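You operate a simulated robot arm through the tools that you are given. There is no shell and no other tool. Be economical: measure what you need, move in short steps, check, and stop when the job is done.

Carry out the task below with a simulated robot arm. There is one attempt and no reset: what you move stays moved.

TASK
Stop the jets and let the bath out, and mop up the splash on the ledge.
Fine: air button first; brown dial to LOW, tub lever to OPEN; lilac cloth back.

Only the result counts: the job must be done as asked and must still hold three seconds after the hand-in. Knocking over, shifting, dropping, spilling or breaking anything else fails it. Flat cloth is picked up by pressing the open fingertips on it (5 to 10 N) and closing them slowly along it; thin cloth reads only 2 to 8 mm in the jaws.

THE ROBOT
A 6-joint arm with a two-finger parallel gripper, fixed in place. Base frame: the origin is at the foot of the arm, x ahead of it, y to its left, z up. Readings come in m, degrees, newtons and seconds.
With the tool pointing down near the work surface it reaches from about 0.1 to 0.54 m from the base axis. Its first joint turns from -66.0 to 66.0 degrees. Payload 2.7 kg.
The TCP is the grasp point between the finger pads, 0.023 m short of the fingertips. In the tool frame z runs along the fingers and y along their closing line. Largest opening 0.094 m; finger width 0.038, thickness 0.01; the body of the gripper, 0.054 by 0.096 m, starts 0.039 m behind the TCP.
Orientation is that of the tool frame in the base frame, as a unit quaternion [w, x, y, z]. With the fingers straight down and closing along the base's y, the tool's x points along the base's -x, its y along +y and its z along -z.

THE INTERFACE
- The arm moves only by the tool apply_moves. Its arguments are lists of equal length, an entry for each row: "travel": the shift along the tool's x, y, z in m, a list of three; "dr": the turn, a rotation vector about the tool's x, y, z in degrees, a list of three; "jaw": the gripper command, from -1 (fully open) to 1 (shut), values between in proportion. In form: {"travel": [[x, y, z], ...], "dr": [[ax, ay, az], ...], "jaw": [jaw, ...]}. A call has 1 to 20 rows; each row shifts and turns the commanded pose from where the row before left it, along the tool's axes as they then stand. A row lasts 0.2 s, in which the tool goes at most 0.05 m and 8.6 degrees; a call with a longer step from one row to the next is refused whole, and so is a gripper value outside its range. A pose out of reach is approached as far as the arm can. The call stops where the force on the tool passes 40 N (or 10 N more than at its start, if that is more) or the arm is blocked; 0.2 s more then pass. Each finger travels about 0.045 m/s and halts on what it meets, pressing with about 26 N; the grip force reading is that of the motor and also rises with nothing between the fingers. The clock runs only during rows and for 0.2 s after the last one: add rows that do not move to give the fingers time. The reply holds the time, the measured pose of the TCP, the force on the tool along the base axes, the opening and the grip force, in the units named above and with some noise.
- Cameras (640 x 400 px; columns grow to the right, rows downward): "scene" is fixed at [0.0709, -0.4564, 1.3722]; the picture's right is [0.66, -0.75, 0.00], its down [-0.64, -0.56, -0.52] and it looks along [0.39, 0.34, -0.85] (base axes); focal length 367 px, centre (320, 200). "wrist" rides on the gripper at [0.086, 0.016, -0.075] in the tool frame; the picture's right is [-0.18, 0.98, 0.00], its down [-0.58, -0.11, -0.81] and it looks along [-0.79, -0.15, 0.59] (tool axes); focal length 243 px, centre (320, 200). There is no depth. A picture from a camera that has moved, and an enlarged one, comes with that camera's place and axes in the base frame and with its lens.
- get_image(camera): a new picture of that camera. The clock stands still meanwhile.
- enlarge(camera, box): a new picture of the part [left, top, right, bottom] of that camera's present view, enlarged. The clock stands still meanwhile.
- hand_in(): hands the job in; it is judged then, once.

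Work in short steps. Places have to be worked out from the pictures, the camera data and where the tool is seen: move nearer, look again, correct. Check each grasp and each placing, and mend what went wrong. You have 120 turns and 76 pictures in all, those below and enlarged ones among them. Open the gripper and draw the arm clear of the work before you hand the job in, unless the task says otherwise; then end with one line.

The tools are called after "Call:" by a JSON object that holds its "fn" and its "kwargs". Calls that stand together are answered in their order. apply_moves: Moves the arm, as the interface text tells. Its arguments: {"type":"object","properties":{"travel":{"type":"array","items":{"type":"array","items":{"type":"number"}}},"dr":{"type":"array","items":{"type":"array","items":{"type":"number"}}},"jaw":{"type":"array","items":{"type":"number"}}},"required":["travel","dr","jaw"]} The other tools are called the same way: get_image (camera) takes a picture; enlarge (camera, box) takes an enlarged picture of a part of a camera's view; hand_in () hands the job in.

At the start:

```text
t: 0.0
tcp_pos: [0.4111, 0.1039, 0.7875]
tcp_rot: [0.0, 0.0, 1.0, 0.0]
contact_force: [0.3, 0.7, -0.4]
width: 0.0938
grasp_force: 0.0
```

scene: 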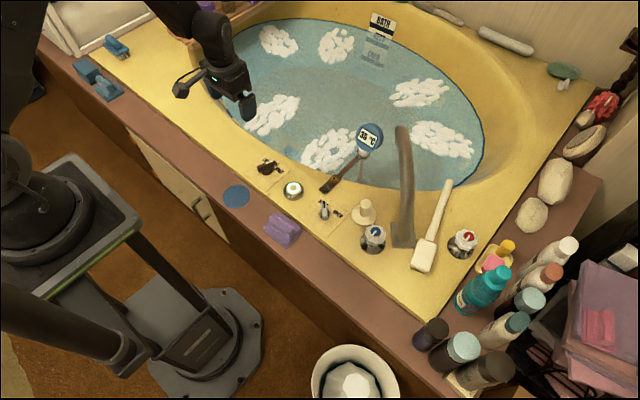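
wrist: 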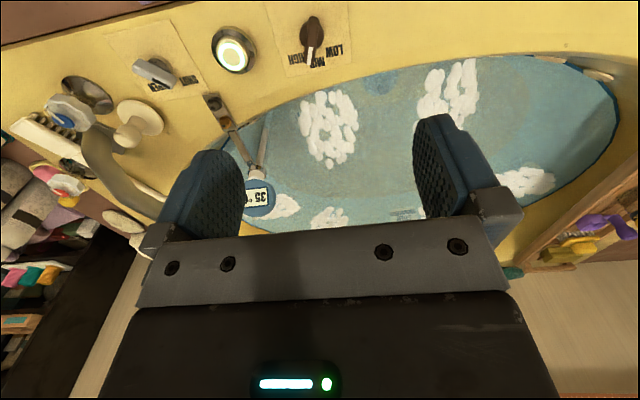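

The controls lie along the near tub rim; I take closer views of them before moving.

Call:
{"fn": "enlarge", "kwargs": {"camera": "scene", "box": [200, 140, 360, 260]}}

Call:
{"fn": "enlarge", "kwargs": {"camera": "wrist", "box": [40, 0, 360, 200]}}

```text
3.33 times, centred on (280, 200) of scene
camera zoom: at [0.0709, -0.4564, 1.3722], right [0.66, -0.75, 0.0], down [-0.64, -0.56, -0.52], along [0.39, 0.34, -0.85], focal length 1224 px, centre (453, 200)
```

zoom: 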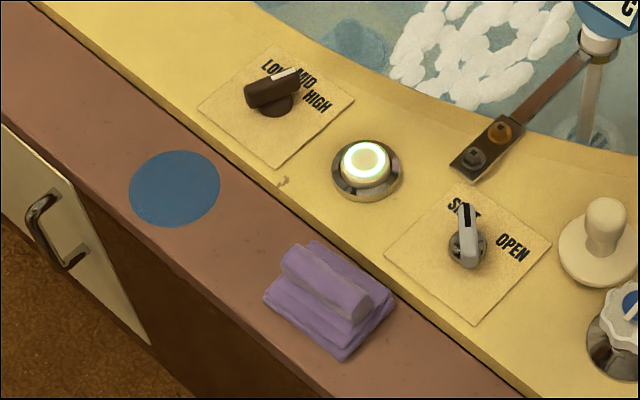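

```text
2.00 times, centred on (200, 100) of wrist
camera zoom: at [0.3243, 0.1199, 0.8608], right [0.18, 0.98, 0.0], down [0.58, -0.11, 0.81], along [0.79, -0.15, -0.59], focal length 485 px, centre (560, 400)
```

zoom: 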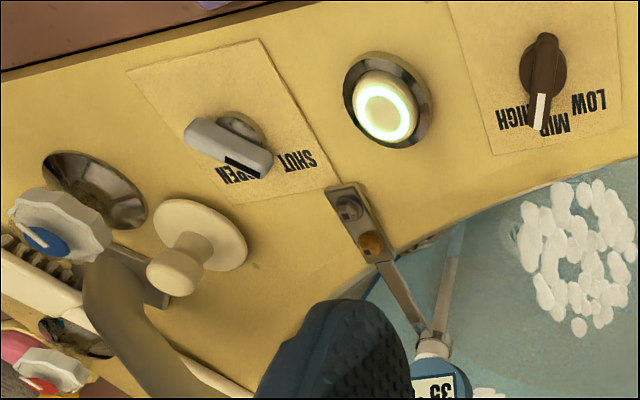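

Triangulated: button ≈ (0.45,-0.025,0.50), lever pivot ≈ (0.45,-0.14), dial ≈ (0.45,0.09), cloth ≈ (0.34,-0.086), blue disc ≈ (0.33,0.09). I draw back to look at the ledge and all the controls more closely.

Call:
{"fn": "apply_moves", "kwargs": {"travel": [[0.035, -0.02, 0.02], [0.035, -0.02, 0.02], [0.035, -0.02, 0.02], [0.035, -0.02, 0.02], [0, 0, 0]], "dr": [[0, 0, 0], [0, 0, 0], [0, 0, 0], [0, 0, 0], [0, 0, 0]], "jaw": [1, 1, 1, 1, 1]}}

Call:
{"fn": "get_image", "kwargs": {"camera": "wrist"}}

```text
t: 1.2
tcp_pos: [0.2713, 0.0217, 0.7071]
tcp_rot: [0.0, 0.0, 1.0, 0.0]
contact_force: [0.0, -0.9, 0.4]
width: 0.0
grasp_force: 13.1
```

```text
71 pictures are left
camera wrist: at [0.1851, 0.0378, 0.7812], right [0.18, 0.98, 0.0], down [0.58, -0.11, 0.81], along [0.79, -0.15, -0.59], focal length 243 px, centre (320, 200)
```

wrist: 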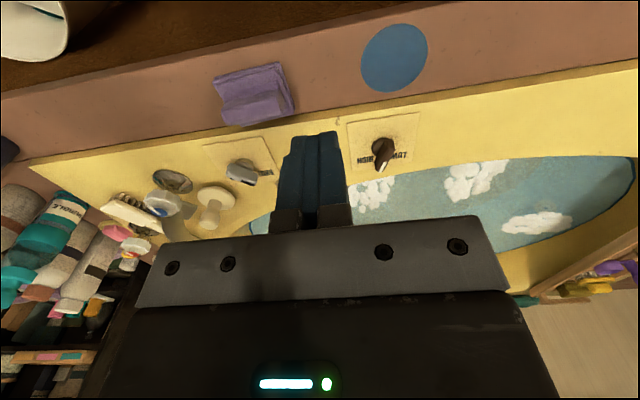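

Call:
{"fn": "enlarge", "kwargs": {"camera": "wrist", "box": [200, 0, 460, 160]}}

Call:
{"fn": "enlarge", "kwargs": {"camera": "scene", "box": [210, 150, 310, 212]}}

```text
2.46 times, centred on (330, 80) of wrist
camera zoom: at [0.1851, 0.0378, 0.7812], right [0.18, 0.98, 0.0], down [0.58, -0.11, 0.81], along [0.79, -0.15, -0.59], focal length 597 px, centre (295, 495)
```

zoom: 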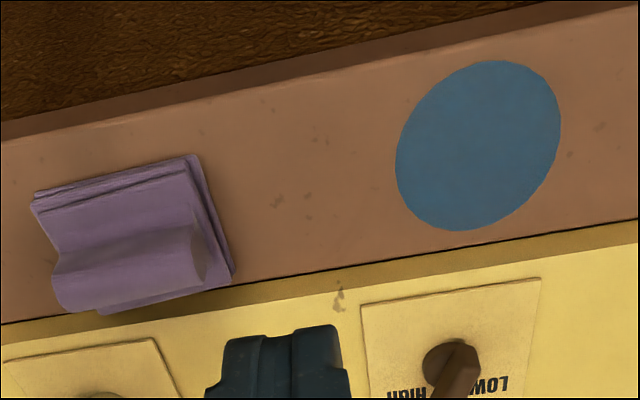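

```text
6.40 times, centred on (260, 181) of scene
camera zoom: at [0.0709, -0.4564, 1.3722], right [0.66, -0.75, 0.0], down [-0.64, -0.56, -0.52], along [0.39, 0.34, -0.85], focal length 2349 px, centre (704, 322)
```

zoom: 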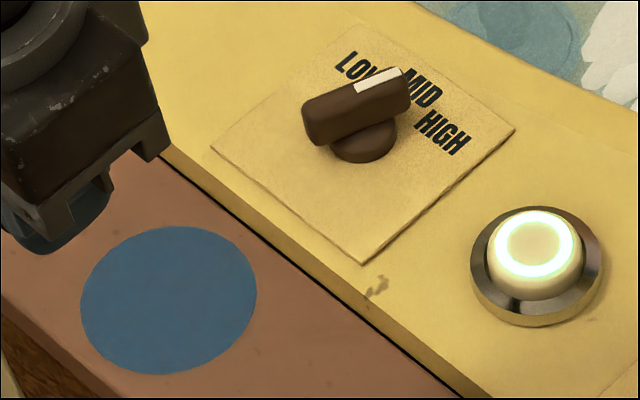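

The blue disc looks like the splash, and the cloth is a folded pad with a grip roll. The dial points between MID and HIGH, about -20°, with LOW at about +47°. First I move the closed fingers above the air button.

Call:
{"fn": "apply_moves", "kwargs": {"travel": [[-0.036, -0.0096, 0.02], [-0.036, -0.0096, 0.02], [-0.036, -0.0096, 0.02], [-0.036, -0.0096, 0.02], [-0.036, -0.0096, 0.02], [0, 0, 0.03], [0, 0, 0]], "dr": [[0, 0, 0], [0, 0, 0], [0, 0, 0], [0, 0, 0], [0, 0, 0], [0, 0, 0], [0, 0, 0]], "jaw": [1, 1, 1, 1, 1, 1, 1]}}

Call:
{"fn": "get_image", "kwargs": {"camera": "wrist"}}

Call:
{"fn": "enlarge", "kwargs": {"camera": "scene", "box": [230, 120, 390, 220]}}

```text
t: 2.8
tcp_pos: [0.3985, -0.0274, 0.5744]
tcp_rot: [0.002, 0.0, 1.0, 0.001]
contact_force: [-0.2, -0.4, 0.5]
width: 0.0001
grasp_force: 26.3
out of reach, approached as far as the arm can: row 4, 5, 6
```

```text
68 pictures are left
camera wrist: at [0.3116, -0.0107, 0.6472], right [0.18, 0.98, 0.0], down [0.58, -0.11, 0.81], along [0.79, -0.15, -0.59], focal length 243 px, centre (320, 200)
```

wrist: 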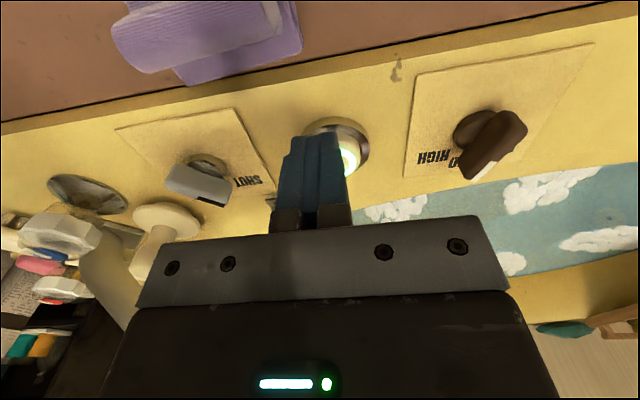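

```text
4.00 times, centred on (310, 170) of scene
camera zoom: at [0.0709, -0.4564, 1.3722], right [0.66, -0.75, 0.0], down [-0.64, -0.56, -0.52], along [0.39, 0.34, -0.85], focal length 1468 px, centre (360, 320)
```

zoom: 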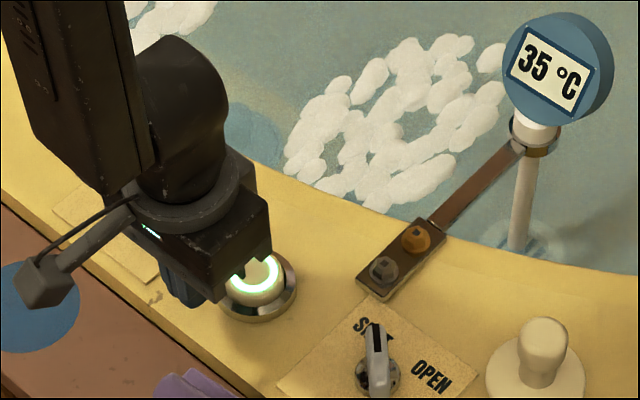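

The arm stopped short at x = 0.3985, reported out of reach. I retry moving outward from here.

Call:
{"fn": "apply_moves", "kwargs": {"travel": [[-0.02, 0, 0], [-0.02, 0, 0], [0, 0, 0]], "dr": [[0, 0, 0], [0, 0, 0], [0, 0, 0]], "jaw": [1, 1, 1]}}

```text
t: 3.6
tcp_pos: [0.4281, -0.0427, 0.5762]
tcp_rot: [0.023, 0.001, 0.999, -0.039]
contact_force: [0.1, -0.1, 0.7]
width: 0.0
grasp_force: 26.2
out of reach, approached as far as the arm can: row 1, 2
```

The arm tilted slightly while straining outward. I test whether going lower brings it back to straight-down with more reach.

Call:
{"fn": "apply_moves", "kwargs": {"travel": [[0.02, 0, 0], [0, 0, 0.01], [0, 0, 0]], "dr": [[0, 0, 0], [0, 0, 0], [0, 0, 0]], "jaw": [1, 1, 1]}}

Call:
{"fn": "get_image", "kwargs": {"camera": "scene"}}

```text
t: 4.4
tcp_pos: [0.4237, -0.0418, 0.5727]
tcp_rot: [0.006, 0.002, 1.0, -0.027]
contact_force: [0.1, -0.4, -0.6]
width: 0.0
grasp_force: 26.2
out of reach, approached as far as the arm can: row 1, 2
```

```text
66 pictures are left
```

scene: 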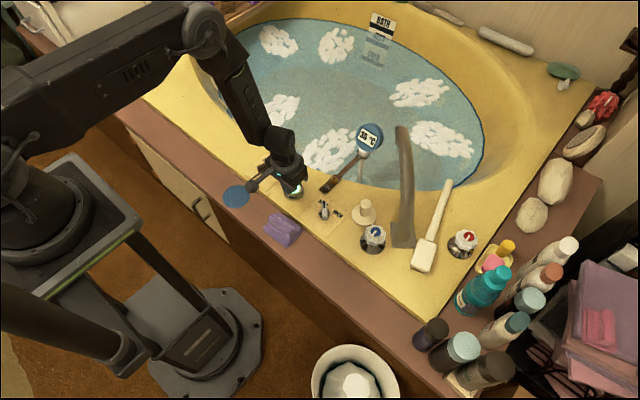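

The forearm hangs vertically, so this is likely a wrist alignment problem, and the commanded pose probably runs ahead of the arm. I pull the command back 0.05 and watch.

Call:
{"fn": "apply_moves", "kwargs": {"travel": [[0.025, 0, 0], [0.025, 0, 0], [0, 0, 0], [0, 0, 0]], "dr": [[0, 0, 0], [0, 0, 0], [0, 0, 0], [0, 0, 0]], "jaw": [1, 1, 1, 1]}}

```text
t: 5.4
tcp_pos: [0.4119, -0.0437, 0.5718]
tcp_rot: [0.005, 0.002, 0.999, -0.043]
contact_force: [-0.3, 0.5, 0.0]
width: 0.0001
grasp_force: 26.6
out of reach, approached as far as the arm can: row 1, 2
```

Call:
{"fn": "apply_moves", "kwargs": {"travel": [[0.025, 0, 0], [0.025, 0, 0], [0, 0, 0], [0, 0, 0]], "dr": [[0, 0, 0], [0, 0, 0], [0, 0, 0], [0, 0, 0]], "jaw": [1, 1, 1, 1]}}

```text
t: 6.4
tcp_pos: [0.3529, -0.0461, 0.57]
tcp_rot: [0.004, 0.001, 0.999, -0.045]
contact_force: [-0.2, 1.0, 0.4]
width: 0.0
grasp_force: 25.8
out of reach, approached as far as the arm can: row 1, 2
```

The tool is left tilted about 5° about base x. I correct the tilt here and see whether it recovers.

Call:
{"fn": "apply_moves", "kwargs": {"travel": [[0, 0.01, 0], [0, 0.01, 0], [0, 0, 0], [0, 0, 0]], "dr": [[-2.5, 0, 0], [-2.6, 0, 0], [0, 0, 0], [0, 0, 0]], "jaw": [1, 1, 1, 1]}}

```text
t: 7.4
tcp_pos: [0.3598, -0.034, 0.5687]
tcp_rot: [-0.005, 0.002, 1.0, -0.009]
contact_force: [-0.5, -0.9, 0.1]
width: 0.0002
grasp_force: 25.9
out of reach, approached as far as the arm can: row 2
```

Call:
{"fn": "apply_moves", "kwargs": {"travel": [[0, 0, -0.03], [0, 0, -0.03], [0, 0, 0]], "dr": [[0, 0, 0], [0, 0, 0], [0, 0, 0]], "jaw": [1, 1, 1]}}

```text
t: 8.2
tcp_pos: [0.3683, -0.0303, 0.6045]
tcp_rot: [-0.014, 0.002, 1.0, 0.018]
contact_force: [-0.4, -0.1, 0.0]
width: 0.0002
grasp_force: 25.8
out of reach, approached as far as the arm can: row 1, 2
```

Readings suggest the command persists while the arm lags, so I undo my correction and let it settle higher up.

Call:
{"fn": "apply_moves", "kwargs": {"travel": [[0, -0.01, 0], [0, -0.01, -0.02], [0.02, 0, -0.02], [0, 0, 0], [0, 0, 0], [0, 0, 0]], "dr": [[2.5, 0, 0], [2.6, 0, 0], [0, 0, 0], [0, 0, 0], [0, 0, 0], [0, 0, 0]], "jaw": [1, 1, 1, 1, 1, 1]}}

```text
t: 9.6
tcp_pos: [0.3648, -0.0439, 0.6355]
tcp_rot: [-0.01, 0.002, 1.0, -0.024]
contact_force: [0.3, -0.2, -0.5]
width: 0.0
grasp_force: 25.9
out of reach, approached as far as the arm can: row 1, 2, 3
```

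The wrist seems singular near radius ≈0.38 at this height, with the forearm vertical. I go up to z ≈ 0.8, straighten, move outward there, and later descend outside that zone.

Call:
{"fn": "apply_moves", "kwargs": {"travel": [[0, 0, -0.04], [0, 0, -0.04], [0, 0, -0.04], [0, 0, -0.03], [0, 0, 0], [0, 0, 0]], "dr": [[0, 0, 0], [0, 0, 0], [0, 0, 0], [0, 0, 0], [0, 0, 0], [0, 0, 0]], "jaw": [1, 1, 1, 1, 1, 1]}}

```text
t: 11.0
tcp_pos: [0.3486, -0.037, 0.7988]
tcp_rot: [0.006, 0.003, 1.0, -0.027]
contact_force: [-0.4, 0.2, -0.1]
width: 0.0
grasp_force: 25.6
out of reach, approached as far as the arm can: row 3
```

Call:
{"fn": "apply_moves", "kwargs": {"travel": [[-0.02, 0, 0], [-0.02, 0, 0], [-0.02, 0.003, 0], [-0.02, 0.003, 0], [-0.02, 0.003, 0], [0, 0, 0]], "dr": [[-1.5, 0.3, 0], [-1.5, 0.4, 0], [0, 0, 0], [0, 0, 0], [0, 0, 0], [0, 0, 0]], "jaw": [1, 1, 1, 1, 1, 1]}}

```text
t: 12.4
tcp_pos: [0.4489, -0.0272, 0.7991]
tcp_rot: [-0.001, 0.002, 1.0, -0.001]
contact_force: [-0.5, -0.3, 0.5]
width: 0.0001
grasp_force: 25.9
```

That worked: the tool is at (0.449,-0.027,0.799) and straight. Now I descend straight down over the button.

Call:
{"fn": "apply_moves", "kwargs": {"travel": [[0, 0, 0.04], [0, 0, 0.04], [0, 0, 0.04], [0, 0, 0.04], [0, 0, 0.04], [0, 0, 0.03], [0, 0, 0]], "dr": [[0, 0, 0], [0, 0, 0], [0, 0, 0], [0, 0, 0], [0, 0, 0], [0, 0, 0], [0, 0, 0]], "jaw": [1, 1, 1, 1, 1, 1, 1]}}

Call:
{"fn": "enlarge", "kwargs": {"camera": "scene", "box": [230, 120, 390, 220]}}

Call:
{"fn": "get_image", "kwargs": {"camera": "wrist"}}

```text
t: 14.0
tcp_pos: [0.4499, -0.0285, 0.5655]
tcp_rot: [-0.001, 0.003, 1.0, -0.002]
contact_force: [0.5, -0.6, 0.3]
width: 0.0
grasp_force: 25.6
```

```text
4.00 times, centred on (310, 170) of scene
camera zoom: at [0.0709, -0.4564, 1.3722], right [0.66, -0.75, 0.0], down [-0.64, -0.56, -0.52], along [0.39, 0.34, -0.85], focal length 1468 px, centre (360, 320)
```

zoom: 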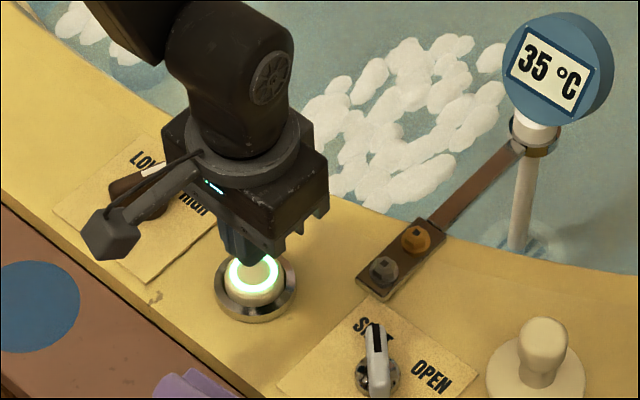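

```text
64 pictures are left
camera wrist: at [0.3633, -0.012, 0.6409], right [0.19, 0.98, 0.0], down [0.58, -0.11, 0.81], along [0.79, -0.15, -0.59], focal length 243 px, centre (320, 200)
```

wrist: 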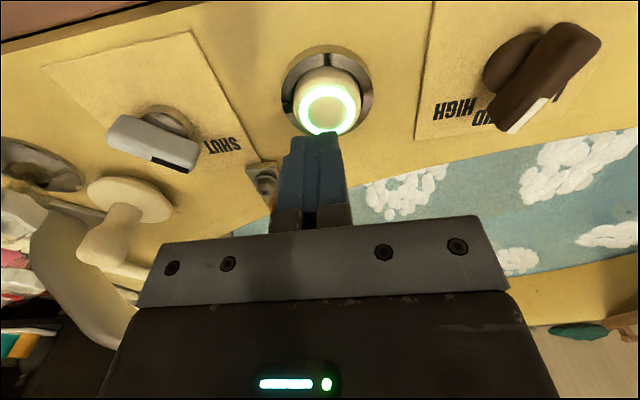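

The tip is nearly over the cap, and I judge the button to be at (0.447,-0.024). I shift a few millimetres and lower slowly until contact.

Call:
{"fn": "apply_moves", "kwargs": {"travel": [[0.003, 0.005, 0.01], [0, 0, 0.01], [0, 0, 0.004], [0, 0, 0.004], [0, 0, 0]], "dr": [[0, 0, 0], [0, 0, 0], [0, 0, 0], [0, 0, 0], [0, 0, 0]], "jaw": [1, 1, 1, 1, 1]}}

```text
t: 15.2
tcp_pos: [0.446, -0.0234, 0.5414]
tcp_rot: [0.0, 0.003, 1.0, -0.001]
contact_force: [0.5, 0.4, -0.3]
width: 0.0003
grasp_force: 25.9
```

Call:
{"fn": "apply_moves", "kwargs": {"travel": [[0, 0, 0.003], [0, 0, 0.003], [0, 0, 0.002], [0, 0, 0.002], [0, 0, 0]], "dr": [[0, 0, 0], [0, 0, 0], [0, 0, 0], [0, 0, 0], [0, 0, 0]], "jaw": [1, 1, 1, 1, 1]}}

Call:
{"fn": "enlarge", "kwargs": {"camera": "scene", "box": [250, 150, 350, 220]}}

```text
t: 16.4
tcp_pos: [0.4439, -0.024, 0.5303]
tcp_rot: [0.0, 0.003, 1.0, -0.001]
contact_force: [-1.1, -0.6, 3.2]
width: 0.0001
grasp_force: 26.0
```

```text
5.71 times, centred on (300, 185) of scene
camera zoom: at [0.0709, -0.4564, 1.3722], right [0.66, -0.75, 0.0], down [-0.64, -0.56, -0.52], along [0.39, 0.34, -0.85], focal length 2097 px, centre (434, 286)
```

zoom: 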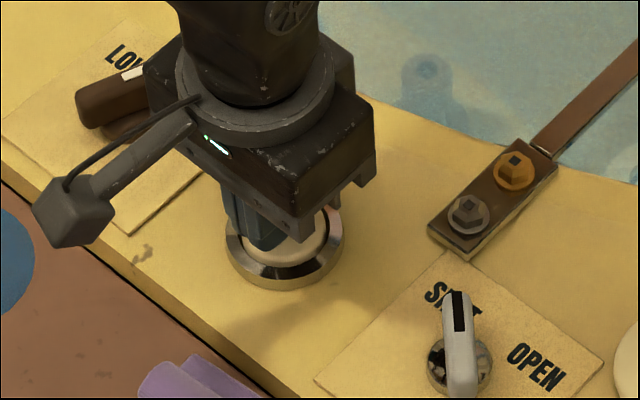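

Contact at 3 N, and the glow seems to be gone. I lift and check.

Call:
{"fn": "apply_moves", "kwargs": {"travel": [[0, 0, -0.015], [0, 0, -0.02], [0, 0, -0.03], [0, 0, 0]], "dr": [[0, 0, 0], [0, 0, 0], [0, 0, 0], [0, 0, 0]], "jaw": [1, 1, 1, 1]}}

Call:
{"fn": "get_image", "kwargs": {"camera": "wrist"}}

Call:
{"fn": "enlarge", "kwargs": {"camera": "scene", "box": [210, 110, 370, 210]}}

```text
t: 17.4
tcp_pos: [0.4438, -0.0231, 0.5938]
tcp_rot: [-0.001, 0.003, 1.0, -0.001]
contact_force: [0.2, -0.4, 0.4]
width: 0.0
grasp_force: 25.7
```

```text
62 pictures are left
camera wrist: at [0.358, -0.0059, 0.6695], right [0.19, 0.98, 0.0], down [0.58, -0.11, 0.81], along [0.79, -0.15, -0.59], focal length 243 px, centre (320, 200)
```

wrist: 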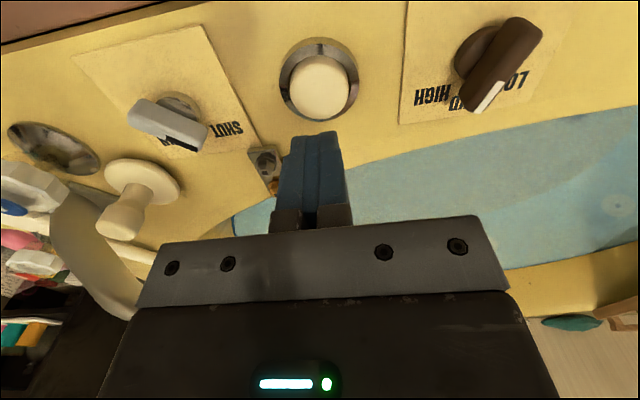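

```text
4.00 times, centred on (290, 160) of scene
camera zoom: at [0.0709, -0.4564, 1.3722], right [0.66, -0.75, 0.0], down [-0.64, -0.56, -0.52], along [0.39, 0.34, -0.85], focal length 1468 px, centre (440, 360)
```

zoom: 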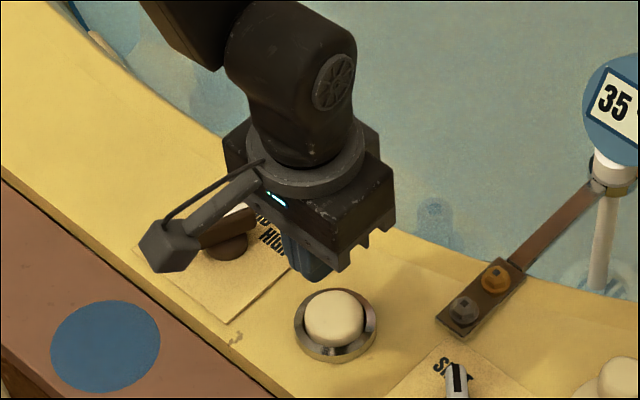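

The button is off and the foam is gone. Next is the dial: bar centre ≈ (0.450,0.087), top z ≈ 0.52, pointing about -22°. I raise, move above it, turn to match and half open the jaws.

Call:
{"fn": "apply_moves", "kwargs": {"travel": [[0, 0, -0.03], [0, 0.03, -0.01], [-0.003, 0.04, 0], [-0.003, 0.04, 0], [0, 0, 0], [0, 0, 0]], "dr": [[0, 0, 0], [0, 0, 0], [0, 0, 0], [0, 0, 7], [0, 0, 7.5], [0, 0, 7.5]], "jaw": [0, 0, 0, 0, 0, 0]}}

Call:
{"fn": "get_image", "kwargs": {"camera": "wrist"}}

```text
t: 18.8
tcp_pos: [0.4521, 0.0878, 0.6351]
tcp_rot: [0.0, 0.194, 0.981, -0.001]
contact_force: [-0.2, -0.4, 0.5]
width: 0.0466
grasp_force: 0.0
```

```text
60 pictures are left
camera wrist: at [0.3774, 0.1362, 0.7097], right [0.55, 0.84, 0.0], down [0.5, -0.32, 0.81], along [0.68, -0.44, -0.59], focal length 243 px, centre (320, 200)
```

wrist: 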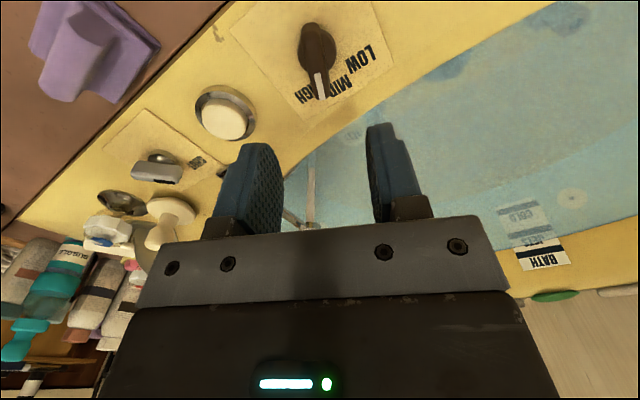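

The bar is lined up between the fingers, centre (0.450,0.0875). I descend to TCP z ≈ 0.545 first and look.

Call:
{"fn": "apply_moves", "kwargs": {"travel": [[0, 0, 0.03], [0, 0, 0.03], [0, 0, 0.03], [0, 0, 0]], "dr": [[0, 0, 1], [0, 0, 1], [0, 0, 0], [0, 0, 0]], "jaw": [0, 0, 0, 0]}}

Call:
{"fn": "get_image", "kwargs": {"camera": "wrist"}}

Call:
{"fn": "enlarge", "kwargs": {"camera": "scene", "box": [210, 110, 340, 210]}}

```text
t: 19.8
tcp_pos: [0.4532, 0.085, 0.5452]
tcp_rot: [0.0, 0.21, 0.978, -0.002]
contact_force: [-0.8, 0.2, 0.8]
width: 0.0468
grasp_force: 0.0
```

```text
59 pictures are left
camera wrist: at [0.3808, 0.1358, 0.6178], right [0.57, 0.82, 0.0], down [0.49, -0.34, 0.81], along [0.66, -0.46, -0.59], focal length 243 px, centre (320, 200)
```

wrist: 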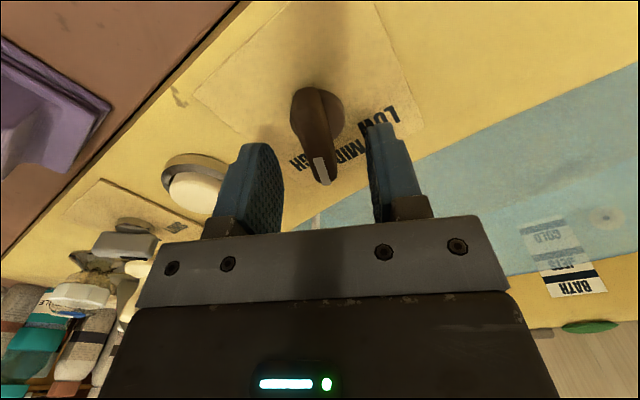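

```text
4.00 times, centred on (275, 160) of scene
camera zoom: at [0.0709, -0.4564, 1.3722], right [0.66, -0.75, 0.0], down [-0.64, -0.56, -0.52], along [0.39, 0.34, -0.85], focal length 1468 px, centre (500, 360)
```

zoom: 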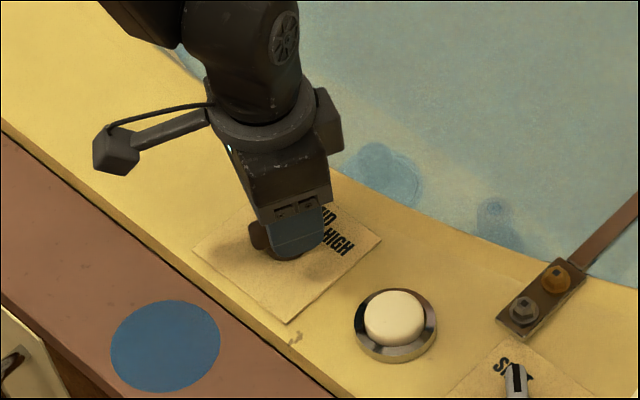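

Well aligned. I go down to TCP z ≈ 0.518 and close.

Call:
{"fn": "apply_moves", "kwargs": {"travel": [[0.002, 0.001, 0.01], [0, 0, 0.01], [0, 0, 0.006], [0, 0, 0], [0, 0, 0], [0, 0, 0], [0, 0, 0]], "dr": [[0, 0, 0], [0, 0, 0], [0, 0, 0], [0, 0, 0], [0, 0, 0], [0, 0, 0], [0, 0, 0]], "jaw": [0, 0, 0, 0.5, 1, 1, 1]}}

```text
t: 21.5
tcp_pos: [0.4496, 0.0834, 0.5178]
tcp_rot: [-0.003, 0.212, 0.977, -0.003]
contact_force: [-4.0, -3.5, 5.1]
width: 0.0314
grasp_force: 44.3
stopped in row 7: the force on the tool passed its limit (the readings are from after the stop); the commanded pose is now the measured one
```

Width 0.031 means I likely grip the round base of the knob rather than the bar. I open, rise 13 mm and re-close on the bar.

Call:
{"fn": "apply_moves", "kwargs": {"travel": [[0, 0, 0], [0, 0, 0], [0, 0.003, -0.007], [0, 0, -0.007], [0, 0, 0], [0, 0, 0], [0, 0, 0], [0, 0, 0]], "dr": [[0, 0, 0], [0, 0, 0], [0, 0, 0], [0, 0, 0], [0, 0, 0], [0, 0, 0], [0, 0, 0], [0, 0, 0]], "jaw": [0, 0, 0, 0, 0.4, 0.6, 0.8, 1]}}

Call:
{"fn": "enlarge", "kwargs": {"camera": "wrist", "box": [200, 60, 440, 210]}}

```text
t: 23.3
tcp_pos: [0.4488, 0.086, 0.5303]
tcp_rot: [-0.004, 0.212, 0.977, -0.004]
contact_force: [-9.5, -29.5, 16.5]
width: 0.014
grasp_force: 38.9
```

```text
2.67 times, centred on (320, 135) of wrist
camera zoom: at [0.3776, 0.1374, 0.6063], right [0.58, 0.82, -0.01], down [0.49, -0.34, 0.8], along [0.65, -0.47, -0.6], focal length 647 px, centre (320, 373)
```

zoom: 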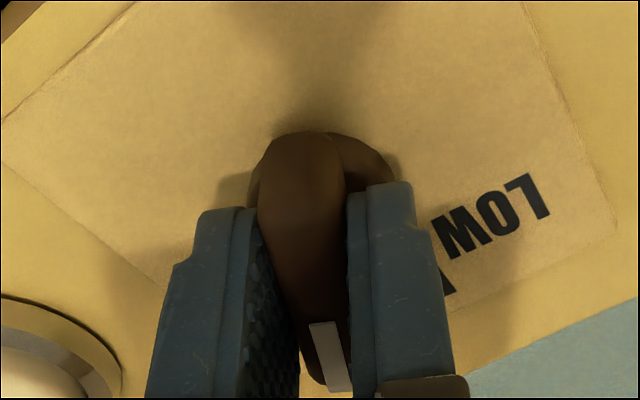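

Gripping the bar at 14 mm but with side load, so I shift 3 mm along the closing line to relieve it.

Call:
{"fn": "apply_moves", "kwargs": {"travel": [[0, -0.0025, 0], [0, 0, 0]], "dr": [[0, 0, 0], [0, 0, 0]], "jaw": [1, 1]}}

```text
t: 23.9
tcp_pos: [0.4488, 0.085, 0.5323]
tcp_rot: [-0.004, 0.212, 0.977, -0.004]
contact_force: [-5.5, -14.8, -3.8]
width: 0.0139
grasp_force: 45.1
```

Call:
{"fn": "apply_moves", "kwargs": {"travel": [[0, -0.002, 0], [0, 0, 0], [0, 0, 0], [0, 0, 0], [0, 0, 0]], "dr": [[0, 0, 0], [0, 0, -4], [0, 0, -4], [0, 0, -4], [0, 0, 0]], "jaw": [1, 1, 1, 1, 1]}}

```text
t: 25.1
tcp_pos: [0.4487, 0.0853, 0.5317]
tcp_rot: [-0.003, 0.106, 0.994, -0.003]
contact_force: [-17.7, 10.7, -3.3]
width: 0.0142
grasp_force: 45.1
```

It turns with the tool, now at about -12°. I continue while easing the side force.

Call:
{"fn": "apply_moves", "kwargs": {"travel": [[0.002, 0.001, 0], [0, 0, 0], [0, 0, 0], [0, 0, 0], [0, 0, 0]], "dr": [[0, 0, -4], [0, 0, -4], [0, 0, -4], [0, 0, -4], [0, 0, 0]], "jaw": [1, 1, 1, 1, 1]}}

```text
t: 26.3
tcp_pos: [0.4491, 0.0851, 0.5313]
tcp_rot: [-0.002, -0.031, 1.0, -0.002]
contact_force: [14.8, -11.8, -34.5]
width: 0.014
grasp_force: 45.0
```

Call:
{"fn": "apply_moves", "kwargs": {"travel": [[-0.001, -0.001, 0.002], [0, 0, 0]], "dr": [[0, 0, 0], [0, 0, 0]], "jaw": [1, 1]}}

Call:
{"fn": "enlarge", "kwargs": {"camera": "wrist", "box": [200, 40, 440, 210]}}

```text
t: 26.9
tcp_pos: [0.4484, 0.085, 0.5318]
tcp_rot: [-0.004, -0.031, 1.0, -0.003]
contact_force: [-16.3, -8.1, 36.0]
width: 0.014
grasp_force: 45.0
```

```text
2.35 times, centred on (320, 125) of wrist
camera zoom: at [0.3617, 0.0965, 0.6066], right [0.12, 0.99, -0.01], down [0.59, -0.07, 0.8], along [0.8, -0.1, -0.6], focal length 571 px, centre (320, 376)
```

zoom: 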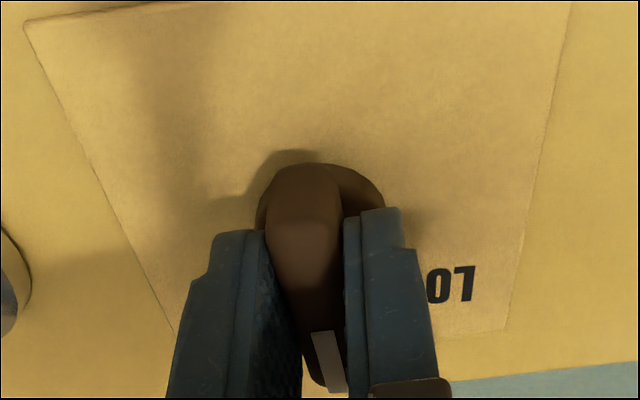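

Call:
{"fn": "apply_moves", "kwargs": {"travel": [[0, -0.0005, -0.001], [0, 0, 0], [0, 0, 0], [0, 0, 0], [0, 0, 0]], "dr": [[0, 0, 0], [0, 0, -4.5], [0, 0, -4.5], [0, 0, -4.5], [0, 0, 0]], "jaw": [1, 1, 1, 1, 1]}}

```text
t: 28.1
tcp_pos: [0.4487, 0.0841, 0.5326]
tcp_rot: [-0.002, -0.15, 0.989, -0.002]
contact_force: [-4.7, -2.3, 24.7]
width: 0.0141
grasp_force: 44.9
```

Call:
{"fn": "apply_moves", "kwargs": {"travel": [[0, 0, -0.0006], [0, 0, 0], [0, 0, 0], [0, 0, 0], [0, 0, 0]], "dr": [[0, 0, -4.5], [0, 0, -4.5], [0, 0, -4.5], [0, 0, 0], [0, 0, 0]], "jaw": [1, 1, 1, 1, 1]}}

```text
t: 29.3
tcp_pos: [0.4473, 0.0833, 0.5324]
tcp_rot: [-0.003, -0.264, 0.964, -0.002]
contact_force: [4.5, -5.0, 10.4]
width: 0.0139
grasp_force: 45.0
```

Yaw is now +30.6°. About 15° more to reach LOW.

Call:
{"fn": "apply_moves", "kwargs": {"travel": [[0, 0, 0], [0, 0, 0], [0, 0, 0], [0, 0, 0], [0, 0, 0]], "dr": [[0, 0, -4.5], [0, 0, -4.5], [0, 0, -4.5], [0, 0, -2], [0, 0, 0]], "jaw": [1, 1, 1, 1, 1]}}

Call:
{"fn": "enlarge", "kwargs": {"camera": "scene", "box": [210, 130, 310, 200]}}

Call:
{"fn": "get_image", "kwargs": {"camera": "wrist"}}

```text
t: 30.5
tcp_pos: [0.448, 0.085, 0.5319]
tcp_rot: [-0.001, -0.39, 0.921, -0.001]
contact_force: [18.8, -15.3, -7.1]
width: 0.0141
grasp_force: 45.1
```

```text
5.71 times, centred on (260, 165) of scene
camera zoom: at [0.0712, -0.4566, 1.3721], right [0.66, -0.75, 0.0], down [-0.64, -0.56, -0.52], along [0.39, 0.34, -0.85], focal length 2097 px, centre (663, 400)
```

zoom: 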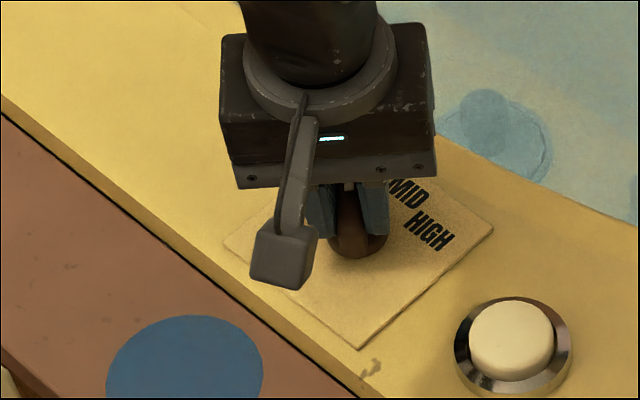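

```text
54 pictures are left
camera wrist: at [0.3773, 0.0338, 0.6063], right [-0.58, 0.82, 0.0], down [0.48, 0.35, 0.8], along [0.66, 0.46, -0.6], focal length 243 px, centre (320, 200)
```

wrist: 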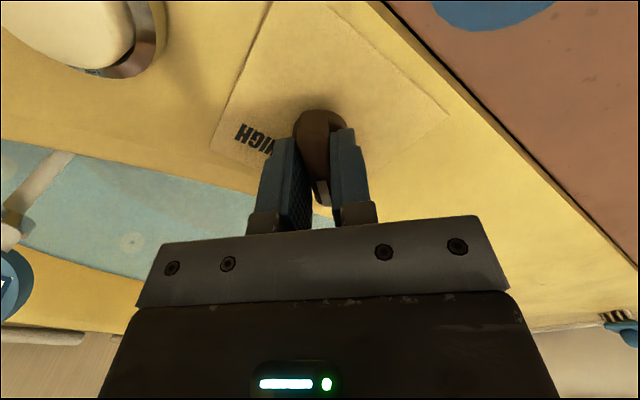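

The tool is at yaw 45.9°. I release, lift and check the pointer against LOW.

Call:
{"fn": "apply_moves", "kwargs": {"travel": [[0, 0, 0], [0, 0, 0], [0, 0, 0], [0, 0, -0.03], [0, 0, -0.04], [0, 0, -0.04], [0, 0, 0]], "dr": [[0, 0, 0], [0, 0, 0], [0, 0, 0], [0, 0, 0], [0, 0, 0], [0, 0, 0], [0, 0, 0]], "jaw": [0, 0, 0, 0, 0, 0, 0]}}

Call:
{"fn": "get_image", "kwargs": {"camera": "wrist"}}

Call:
{"fn": "enlarge", "kwargs": {"camera": "scene", "box": [210, 130, 310, 200]}}

```text
t: 32.1
tcp_pos: [0.4493, 0.0852, 0.64]
tcp_rot: [-0.004, -0.391, 0.92, -0.001]
contact_force: [0.7, -0.9, 0.0]
width: 0.0469
grasp_force: 0.0
```

```text
53 pictures are left
camera wrist: at [0.3781, 0.0354, 0.7155], right [-0.58, 0.81, 0.0], down [0.49, 0.35, 0.8], along [0.65, 0.47, -0.6], focal length 243 px, centre (320, 200)
```

wrist: 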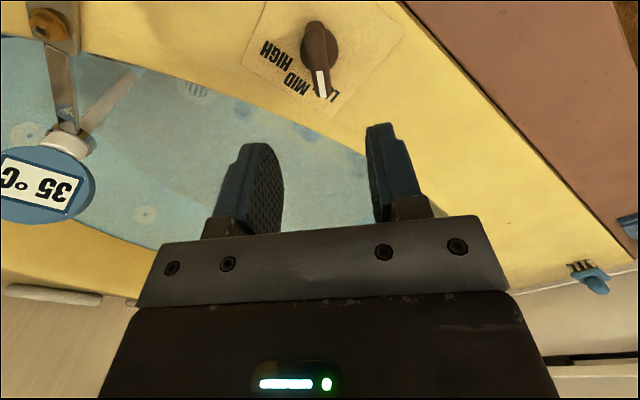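

```text
5.71 times, centred on (260, 165) of scene
camera zoom: at [0.0709, -0.4564, 1.3722], right [0.66, -0.75, 0.0], down [-0.64, -0.56, -0.52], along [0.39, 0.34, -0.85], focal length 2097 px, centre (663, 400)
```

zoom: 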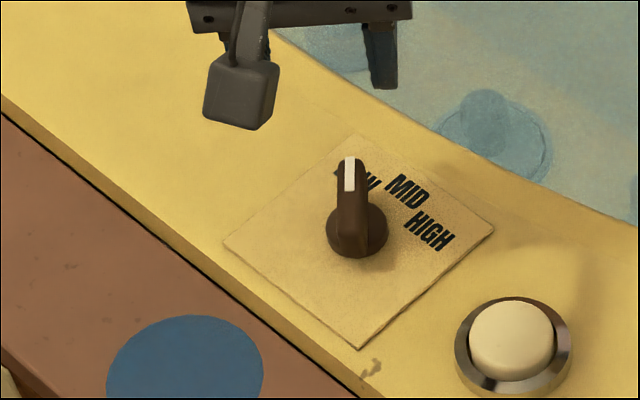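

The dial points at LOW (about 45°). Next is the lever: bar centre ≈ (0.447,-0.145), top z ≈ 0.52, pointing +45° at SHUT. I move there at the same height with the same yaw.

Call:
{"fn": "apply_moves", "kwargs": {"travel": [[0.0277, -0.0263, 0], [0.0277, -0.0263, 0], [0.0277, -0.0263, 0], [0.0277, -0.0263, 0], [0.0277, -0.0263, 0], [0.0277, -0.0263, 0], [0, 0, 0]], "dr": [[0, 0, 0], [0, 0, 0], [0, 0, 0], [0, 0, 0], [0, 0, 0], [0, 0, 0], [0, 0, 0]], "jaw": [0, 0, 0, 0, 0, 0, 0]}}

Call:
{"fn": "get_image", "kwargs": {"camera": "wrist"}}

```text
t: 33.7
tcp_pos: [0.4458, -0.1436, 0.6434]
tcp_rot: [-0.003, -0.391, 0.92, -0.002]
contact_force: [-0.2, 0.0, -0.2]
width: 0.0473
grasp_force: 0.1
```

```text
51 pictures are left
camera wrist: at [0.3752, -0.1933, 0.7183], right [-0.58, 0.81, 0.0], down [0.49, 0.35, 0.8], along [0.65, 0.47, -0.6], focal length 243 px, centre (320, 200)
```

wrist: 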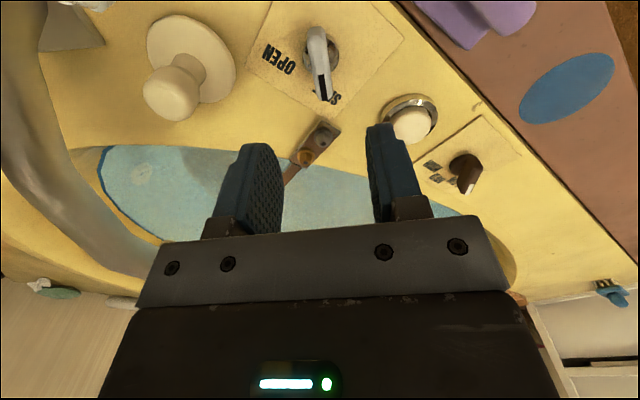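

The lever bar is at yaw ≈ 44°, centre (0.448,-0.141). I descend over it to z ≈ 0.533 and close slowly.

Call:
{"fn": "apply_moves", "kwargs": {"travel": [[-0.003, 0, 0.03], [0, 0, 0.03], [0, 0, 0.03], [0, 0, 0.012], [0, 0, 0.008], [0, 0, 0]], "dr": [[0, 0, 1], [0, 0, 0], [0, 0, 0], [0, 0, 0], [0, 0, 0], [0, 0, 0]], "jaw": [0, 0, 0, 0, 0, 0]}}

Call:
{"fn": "enlarge", "kwargs": {"camera": "wrist", "box": [200, 60, 440, 210]}}

Call:
{"fn": "enlarge", "kwargs": {"camera": "scene", "box": [270, 150, 390, 240]}}

```text
t: 35.1
tcp_pos: [0.4481, -0.1429, 0.5335]
tcp_rot: [-0.003, -0.384, 0.923, -0.001]
contact_force: [0.4, 0.2, 0.5]
width: 0.0469
grasp_force: 0.0
```

```text
2.67 times, centred on (320, 135) of wrist
camera zoom: at [0.3759, -0.192, 0.6075], right [-0.57, 0.82, 0.0], down [0.49, 0.34, 0.8], along [0.66, 0.45, -0.6], focal length 647 px, centre (320, 373)
```

zoom: 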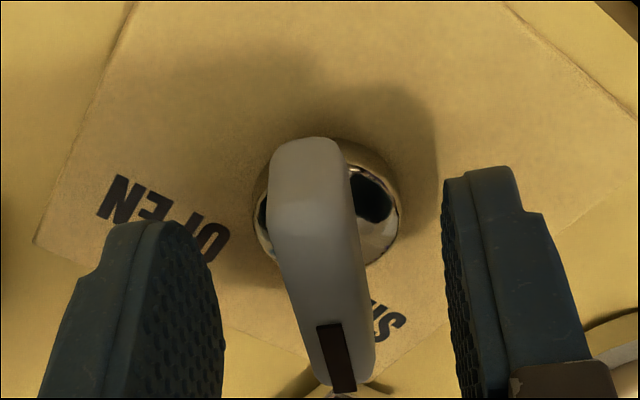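

```text
4.44 times, centred on (330, 195) of scene
camera zoom: at [0.0709, -0.4564, 1.3722], right [0.66, -0.75, 0.0], down [-0.64, -0.56, -0.52], along [0.39, 0.34, -0.85], focal length 1631 px, centre (276, 222)
```

zoom: 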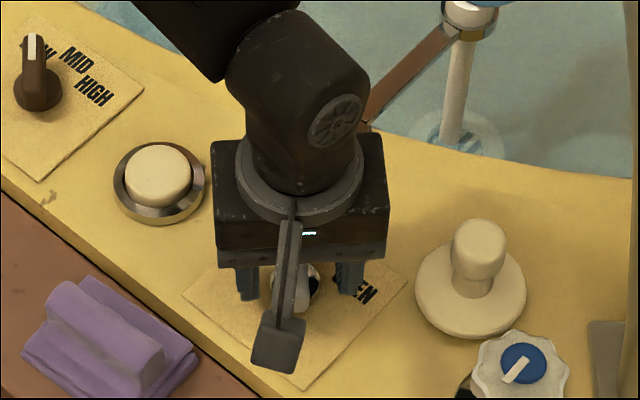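

The bar is centred between the pads. Closing.

Call:
{"fn": "apply_moves", "kwargs": {"travel": [[0, 0, 0], [0, 0, 0], [0, 0, 0], [0, 0, 0], [0, 0, 0]], "dr": [[0, 0, 0], [0, 0, 0], [0, 0, 0], [0, 0, 0], [0, 0, 0]], "jaw": [0.3, 0.5, 0.7, 1, 1]}}

```text
t: 36.3
tcp_pos: [0.4466, -0.1419, 0.5317]
tcp_rot: [-0.005, -0.384, 0.923, -0.001]
contact_force: [-5.4, 7.9, 7.1]
width: 0.014
grasp_force: 45.3
```

Gripped at 14 mm with low force. I turn clockwise toward OPEN.

Call:
{"fn": "apply_moves", "kwargs": {"travel": [[0, 0, 0], [0, 0, 0], [0, 0, 0], [0, 0, 0], [0, 0, 0]], "dr": [[0, 0, 4], [0, 0, 4], [0, 0, 4], [0, 0, 4], [0, 0, 0]], "jaw": [1, 1, 1, 1, 1]}}

```text
t: 37.3
tcp_pos: [0.4473, -0.142, 0.5325]
tcp_rot: [-0.005, -0.266, 0.964, 0.0]
contact_force: [-8.1, 2.6, 9.0]
width: 0.0139
grasp_force: 44.9
stopped in row 4: the force on the tool passed its limit (the readings are from after the stop); the commanded pose is now the measured one
```

Call:
{"fn": "apply_moves", "kwargs": {"travel": [[0, 0, 0], [0, 0, 0], [0, 0, 0], [0, 0, 0], [0, 0, 0]], "dr": [[0, 0, 4], [0, 0, 4], [0, 0, 4], [0, 0, 4], [0, 0, 0]], "jaw": [1, 1, 1, 1, 1]}}

```text
t: 38.5
tcp_pos: [0.4468, -0.1417, 0.5331]
tcp_rot: [-0.006, -0.128, 0.992, 0.0]
contact_force: [-15.3, 17.2, 21.3]
width: 0.014
grasp_force: 45.2
```

Call:
{"fn": "apply_moves", "kwargs": {"travel": [[0.0006, 0.0006, -0.0008], [0, 0, 0], [0, 0, 0], [0, 0, 0], [0, 0, 0]], "dr": [[0, 0, 4], [0, 0, 4], [0, 0, 4], [0, 0, 4], [0, 0, 0]], "jaw": [1, 1, 1, 1, 1]}}

```text
t: 39.7
tcp_pos: [0.4462, -0.1395, 0.5331]
tcp_rot: [-0.004, 0.009, 1.0, -0.002]
contact_force: [13.3, 22.7, -30.6]
width: 0.0138
grasp_force: 45.3
```

Call:
{"fn": "apply_moves", "kwargs": {"travel": [[0, 0.001, 0.001], [0, 0, 0], [0, 0, 0], [0, 0, 0], [0, 0, 0]], "dr": [[0, 0, 3], [0, 0, 3], [0, 0, 4], [0, 0, 4], [0, 0, 0]], "jaw": [1, 1, 1, 1, 1]}}

```text
t: 40.9
tcp_pos: [0.4472, -0.1385, 0.5318]
tcp_rot: [-0.005, 0.13, 0.991, -0.003]
contact_force: [10.2, 25.2, -5.5]
width: 0.014
grasp_force: 44.9
```

Call:
{"fn": "apply_moves", "kwargs": {"travel": [[0, 0.0012, 0], [0, 0, 0], [0, 0, 0], [0, 0, 0], [0, 0, 0]], "dr": [[0, 0, 3], [0, 0, 4], [0, 0, 4], [0, 0, 4], [0, 0, 0]], "jaw": [1, 1, 1, 1, 1]}}

```text
t: 42.1
tcp_pos: [0.4471, -0.1383, 0.533]
tcp_rot: [-0.005, 0.259, 0.966, -0.003]
contact_force: [-4.2, 29.0, 20.2]
width: 0.0141
grasp_force: 44.7
```

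Call:
{"fn": "apply_moves", "kwargs": {"travel": [[0.0006, 0.001, -0.0006], [0, 0, 0], [0, 0, 0], [0, 0, 0], [0, 0, 0]], "dr": [[0, 0, 3], [0, 0, 4], [0, 0, 4], [0, 0, 4], [0, 0, 0]], "jaw": [1, 1, 1, 1, 1]}}

```text
t: 43.3
tcp_pos: [0.447, -0.1377, 0.5336]
tcp_rot: [-0.003, 0.384, 0.923, -0.003]
contact_force: [7.3, 25.0, -2.5]
width: 0.0141
grasp_force: 45.0
```

Yaw is -45°. I release, lift and look.

Call:
{"fn": "apply_moves", "kwargs": {"travel": [[0, 0, 0], [0, 0, 0], [0, 0, 0], [0, 0, -0.03], [0, 0, -0.04], [0, 0, -0.04], [0, 0, 0]], "dr": [[0, 0, 0], [0, 0, 0], [0, 0, 0], [0, 0, 0], [0, 0, 0], [0, 0, 0], [0, 0, 0]], "jaw": [0, 0, 0, 0, 0, 0, 0]}}

Call:
{"fn": "get_image", "kwargs": {"camera": "wrist"}}

Call:
{"fn": "enlarge", "kwargs": {"camera": "scene", "box": [230, 140, 390, 250]}}

```text
t: 44.9
tcp_pos: [0.4486, -0.1386, 0.6445]
tcp_rot: [-0.005, 0.383, 0.924, -0.003]
contact_force: [-0.3, -1.3, -0.2]
width: 0.0472
grasp_force: 0.1
```

```text
48 pictures are left
camera wrist: at [0.3993, -0.0648, 0.7188], right [0.83, 0.56, -0.01], down [0.34, -0.49, 0.8], along [0.45, -0.67, -0.59], focal length 243 px, centre (320, 200)
```

wrist: 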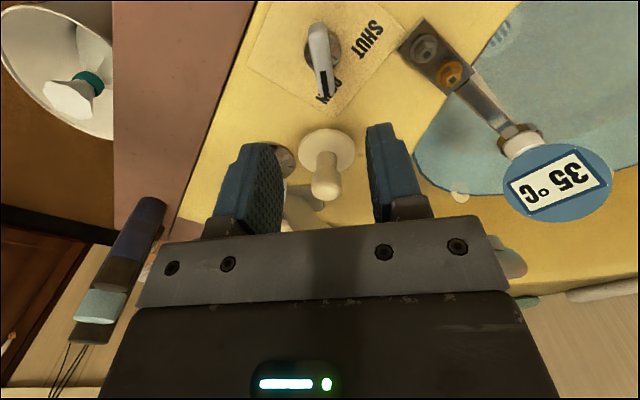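

```text
3.64 times, centred on (310, 195) of scene
camera zoom: at [0.0709, -0.4564, 1.3722], right [0.66, -0.75, 0.0], down [-0.64, -0.56, -0.52], along [0.39, 0.34, -0.85], focal length 1335 px, centre (356, 218)
```

zoom: 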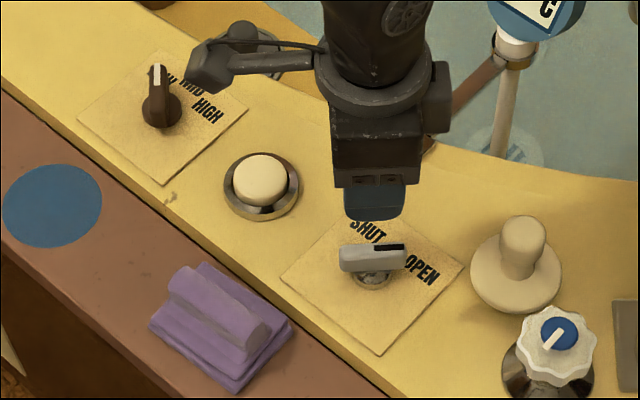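

The lever points at OPEN and the tub is draining. For the cloth, the grip roll runs along y at x ≈ 0.349, centre (0.348,-0.083), so the fingers must close along x. I rise and turn to yaw -90° before moving inward past the singular zone.

Call:
{"fn": "apply_moves", "kwargs": {"travel": [[0, 0, -0.04], [0, 0, -0.04], [0, 0, -0.04], [0, 0, -0.035], [0, 0, 0], [0, 0, 0], [0, 0, 0]], "dr": [[0, 0, 7.5], [0, 0, 7.5], [0, 0, 7.5], [0, 0, 7.5], [0, 0, 7.5], [0, 0, 7.5], [0, 0, 0]], "jaw": [0, 0, 0, 0, 0, 0, 0]}}

```text
t: 46.5
tcp_pos: [0.4491, -0.1384, 0.7989]
tcp_rot: [-0.003, 0.709, 0.705, -0.005]
contact_force: [-0.2, 0.1, -0.1]
width: 0.0469
grasp_force: 0.1
```

Call:
{"fn": "apply_moves", "kwargs": {"travel": [[0.0104, -0.034, 0], [0.0104, -0.034, 0], [0.0104, -0.034, 0], [0.0104, -0.034, 0], [0.0104, -0.034, 0], [0, 0, 0]], "dr": [[0, 0, 0], [0, 0, 0], [0, 0, 0], [0, 0, 0], [0, 0, 0], [0, 0, 0]], "jaw": [0, 0, 0, 0, 0, 0]}}

```text
t: 47.9
tcp_pos: [0.2794, -0.0832, 0.8014]
tcp_rot: [-0.002, 0.708, 0.707, -0.006]
contact_force: [-0.6, 0.7, 0.1]
width: 0.047
grasp_force: 0.1
```

Crossed cleanly. I descend here to z ≈ 0.65.

Call:
{"fn": "apply_moves", "kwargs": {"travel": [[0, 0, 0.04], [0, 0, 0.04], [0, 0, 0.04], [0, 0, 0.03], [0, 0, 0]], "dr": [[0, 0, 0], [0, 0, 0], [0, 0, 0], [0, 0, 0], [0, 0, 0]], "jaw": [0, 0, 0, 0, 0]}}

Call:
{"fn": "get_image", "kwargs": {"camera": "wrist"}}

Call:
{"fn": "enlarge", "kwargs": {"camera": "scene", "box": [220, 170, 340, 260]}}

```text
t: 49.1
tcp_pos: [0.2771, -0.0853, 0.6497]
tcp_rot: [-0.002, 0.708, 0.706, -0.006]
contact_force: [-0.5, 0.2, -0.3]
width: 0.047
grasp_force: 0.0
```

```text
46 pictures are left
camera wrist: at [0.2954, 0.0009, 0.724], right [0.98, -0.19, -0.01], down [-0.1, -0.58, 0.81], along [-0.16, -0.79, -0.59], focal length 243 px, centre (320, 200)
```

wrist: 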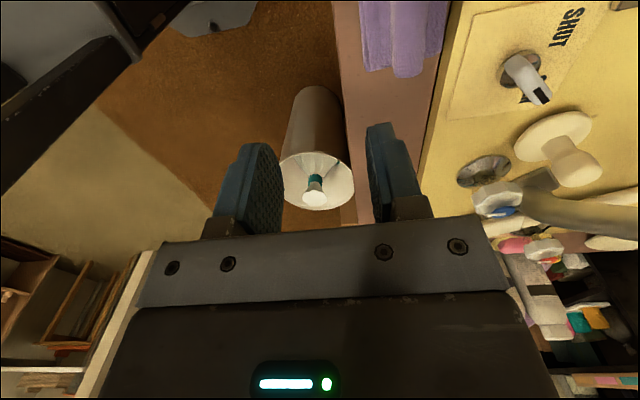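

```text
4.44 times, centred on (280, 215) of scene
camera zoom: at [0.0709, -0.4564, 1.3722], right [0.66, -0.75, 0.0], down [-0.64, -0.56, -0.52], along [0.39, 0.34, -0.85], focal length 1631 px, centre (498, 133)
```

zoom: 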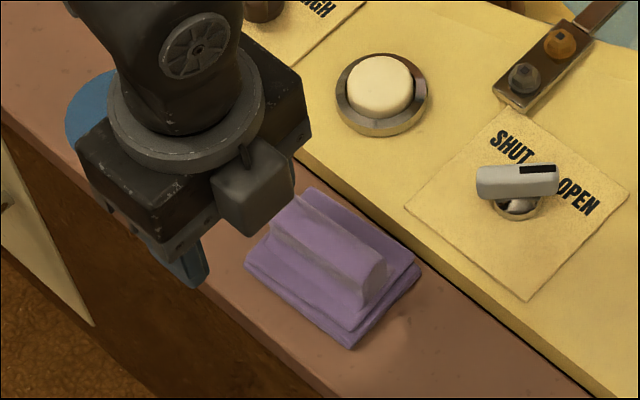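

The roll axis is at x ≈ 0.346, with its y-middle ≈ -0.084. I move over it at z ≈ 0.58.

Call:
{"fn": "apply_moves", "kwargs": {"travel": [[0, 0.025, 0.02], [0, 0.022, 0.02], [0, 0.022, 0.02], [0, 0, 0.01], [0, 0, 0]], "dr": [[0, 0, 0], [0, 0, 0], [0, 0, 0], [0, 0, 0], [0, 0, 0]], "jaw": [-0.1, -0.1, -0.1, -0.1, -0.1]}}

Call:
{"fn": "get_image", "kwargs": {"camera": "wrist"}}

Call:
{"fn": "enlarge", "kwargs": {"camera": "scene", "box": [220, 170, 340, 260]}}

```text
t: 50.3
tcp_pos: [0.3468, -0.0861, 0.5794]
tcp_rot: [-0.004, 0.709, 0.706, -0.004]
contact_force: [-0.1, 0.1, -0.2]
width: 0.0515
grasp_force: 0.1
```

```text
44 pictures are left
camera wrist: at [0.3644, 0.0012, 0.6538], right [0.98, -0.19, -0.01], down [-0.1, -0.58, 0.81], along [-0.16, -0.79, -0.59], focal length 243 px, centre (320, 200)
```

wrist: 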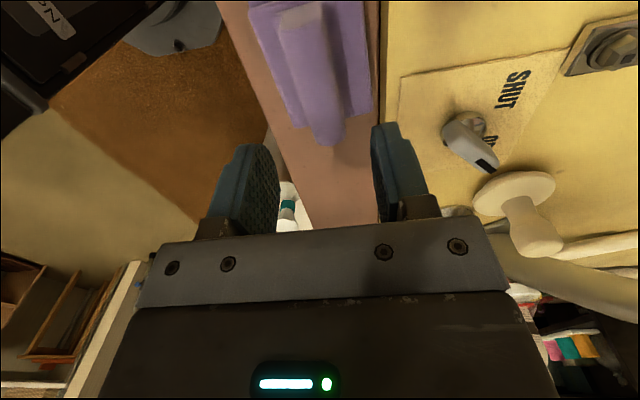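

```text
4.44 times, centred on (280, 215) of scene
camera zoom: at [0.0709, -0.4564, 1.3722], right [0.66, -0.75, 0.0], down [-0.64, -0.56, -0.52], along [0.39, 0.34, -0.85], focal length 1631 px, centre (498, 133)
```

zoom: 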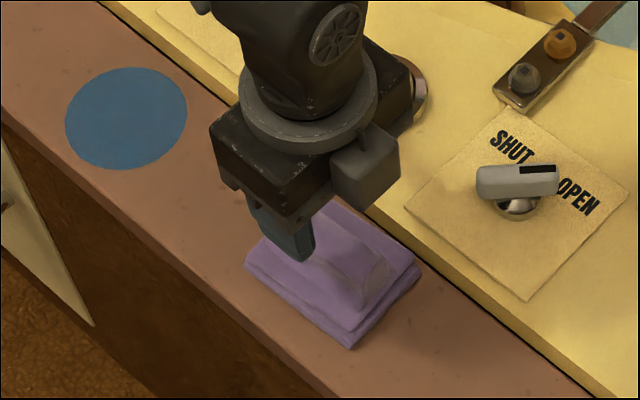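

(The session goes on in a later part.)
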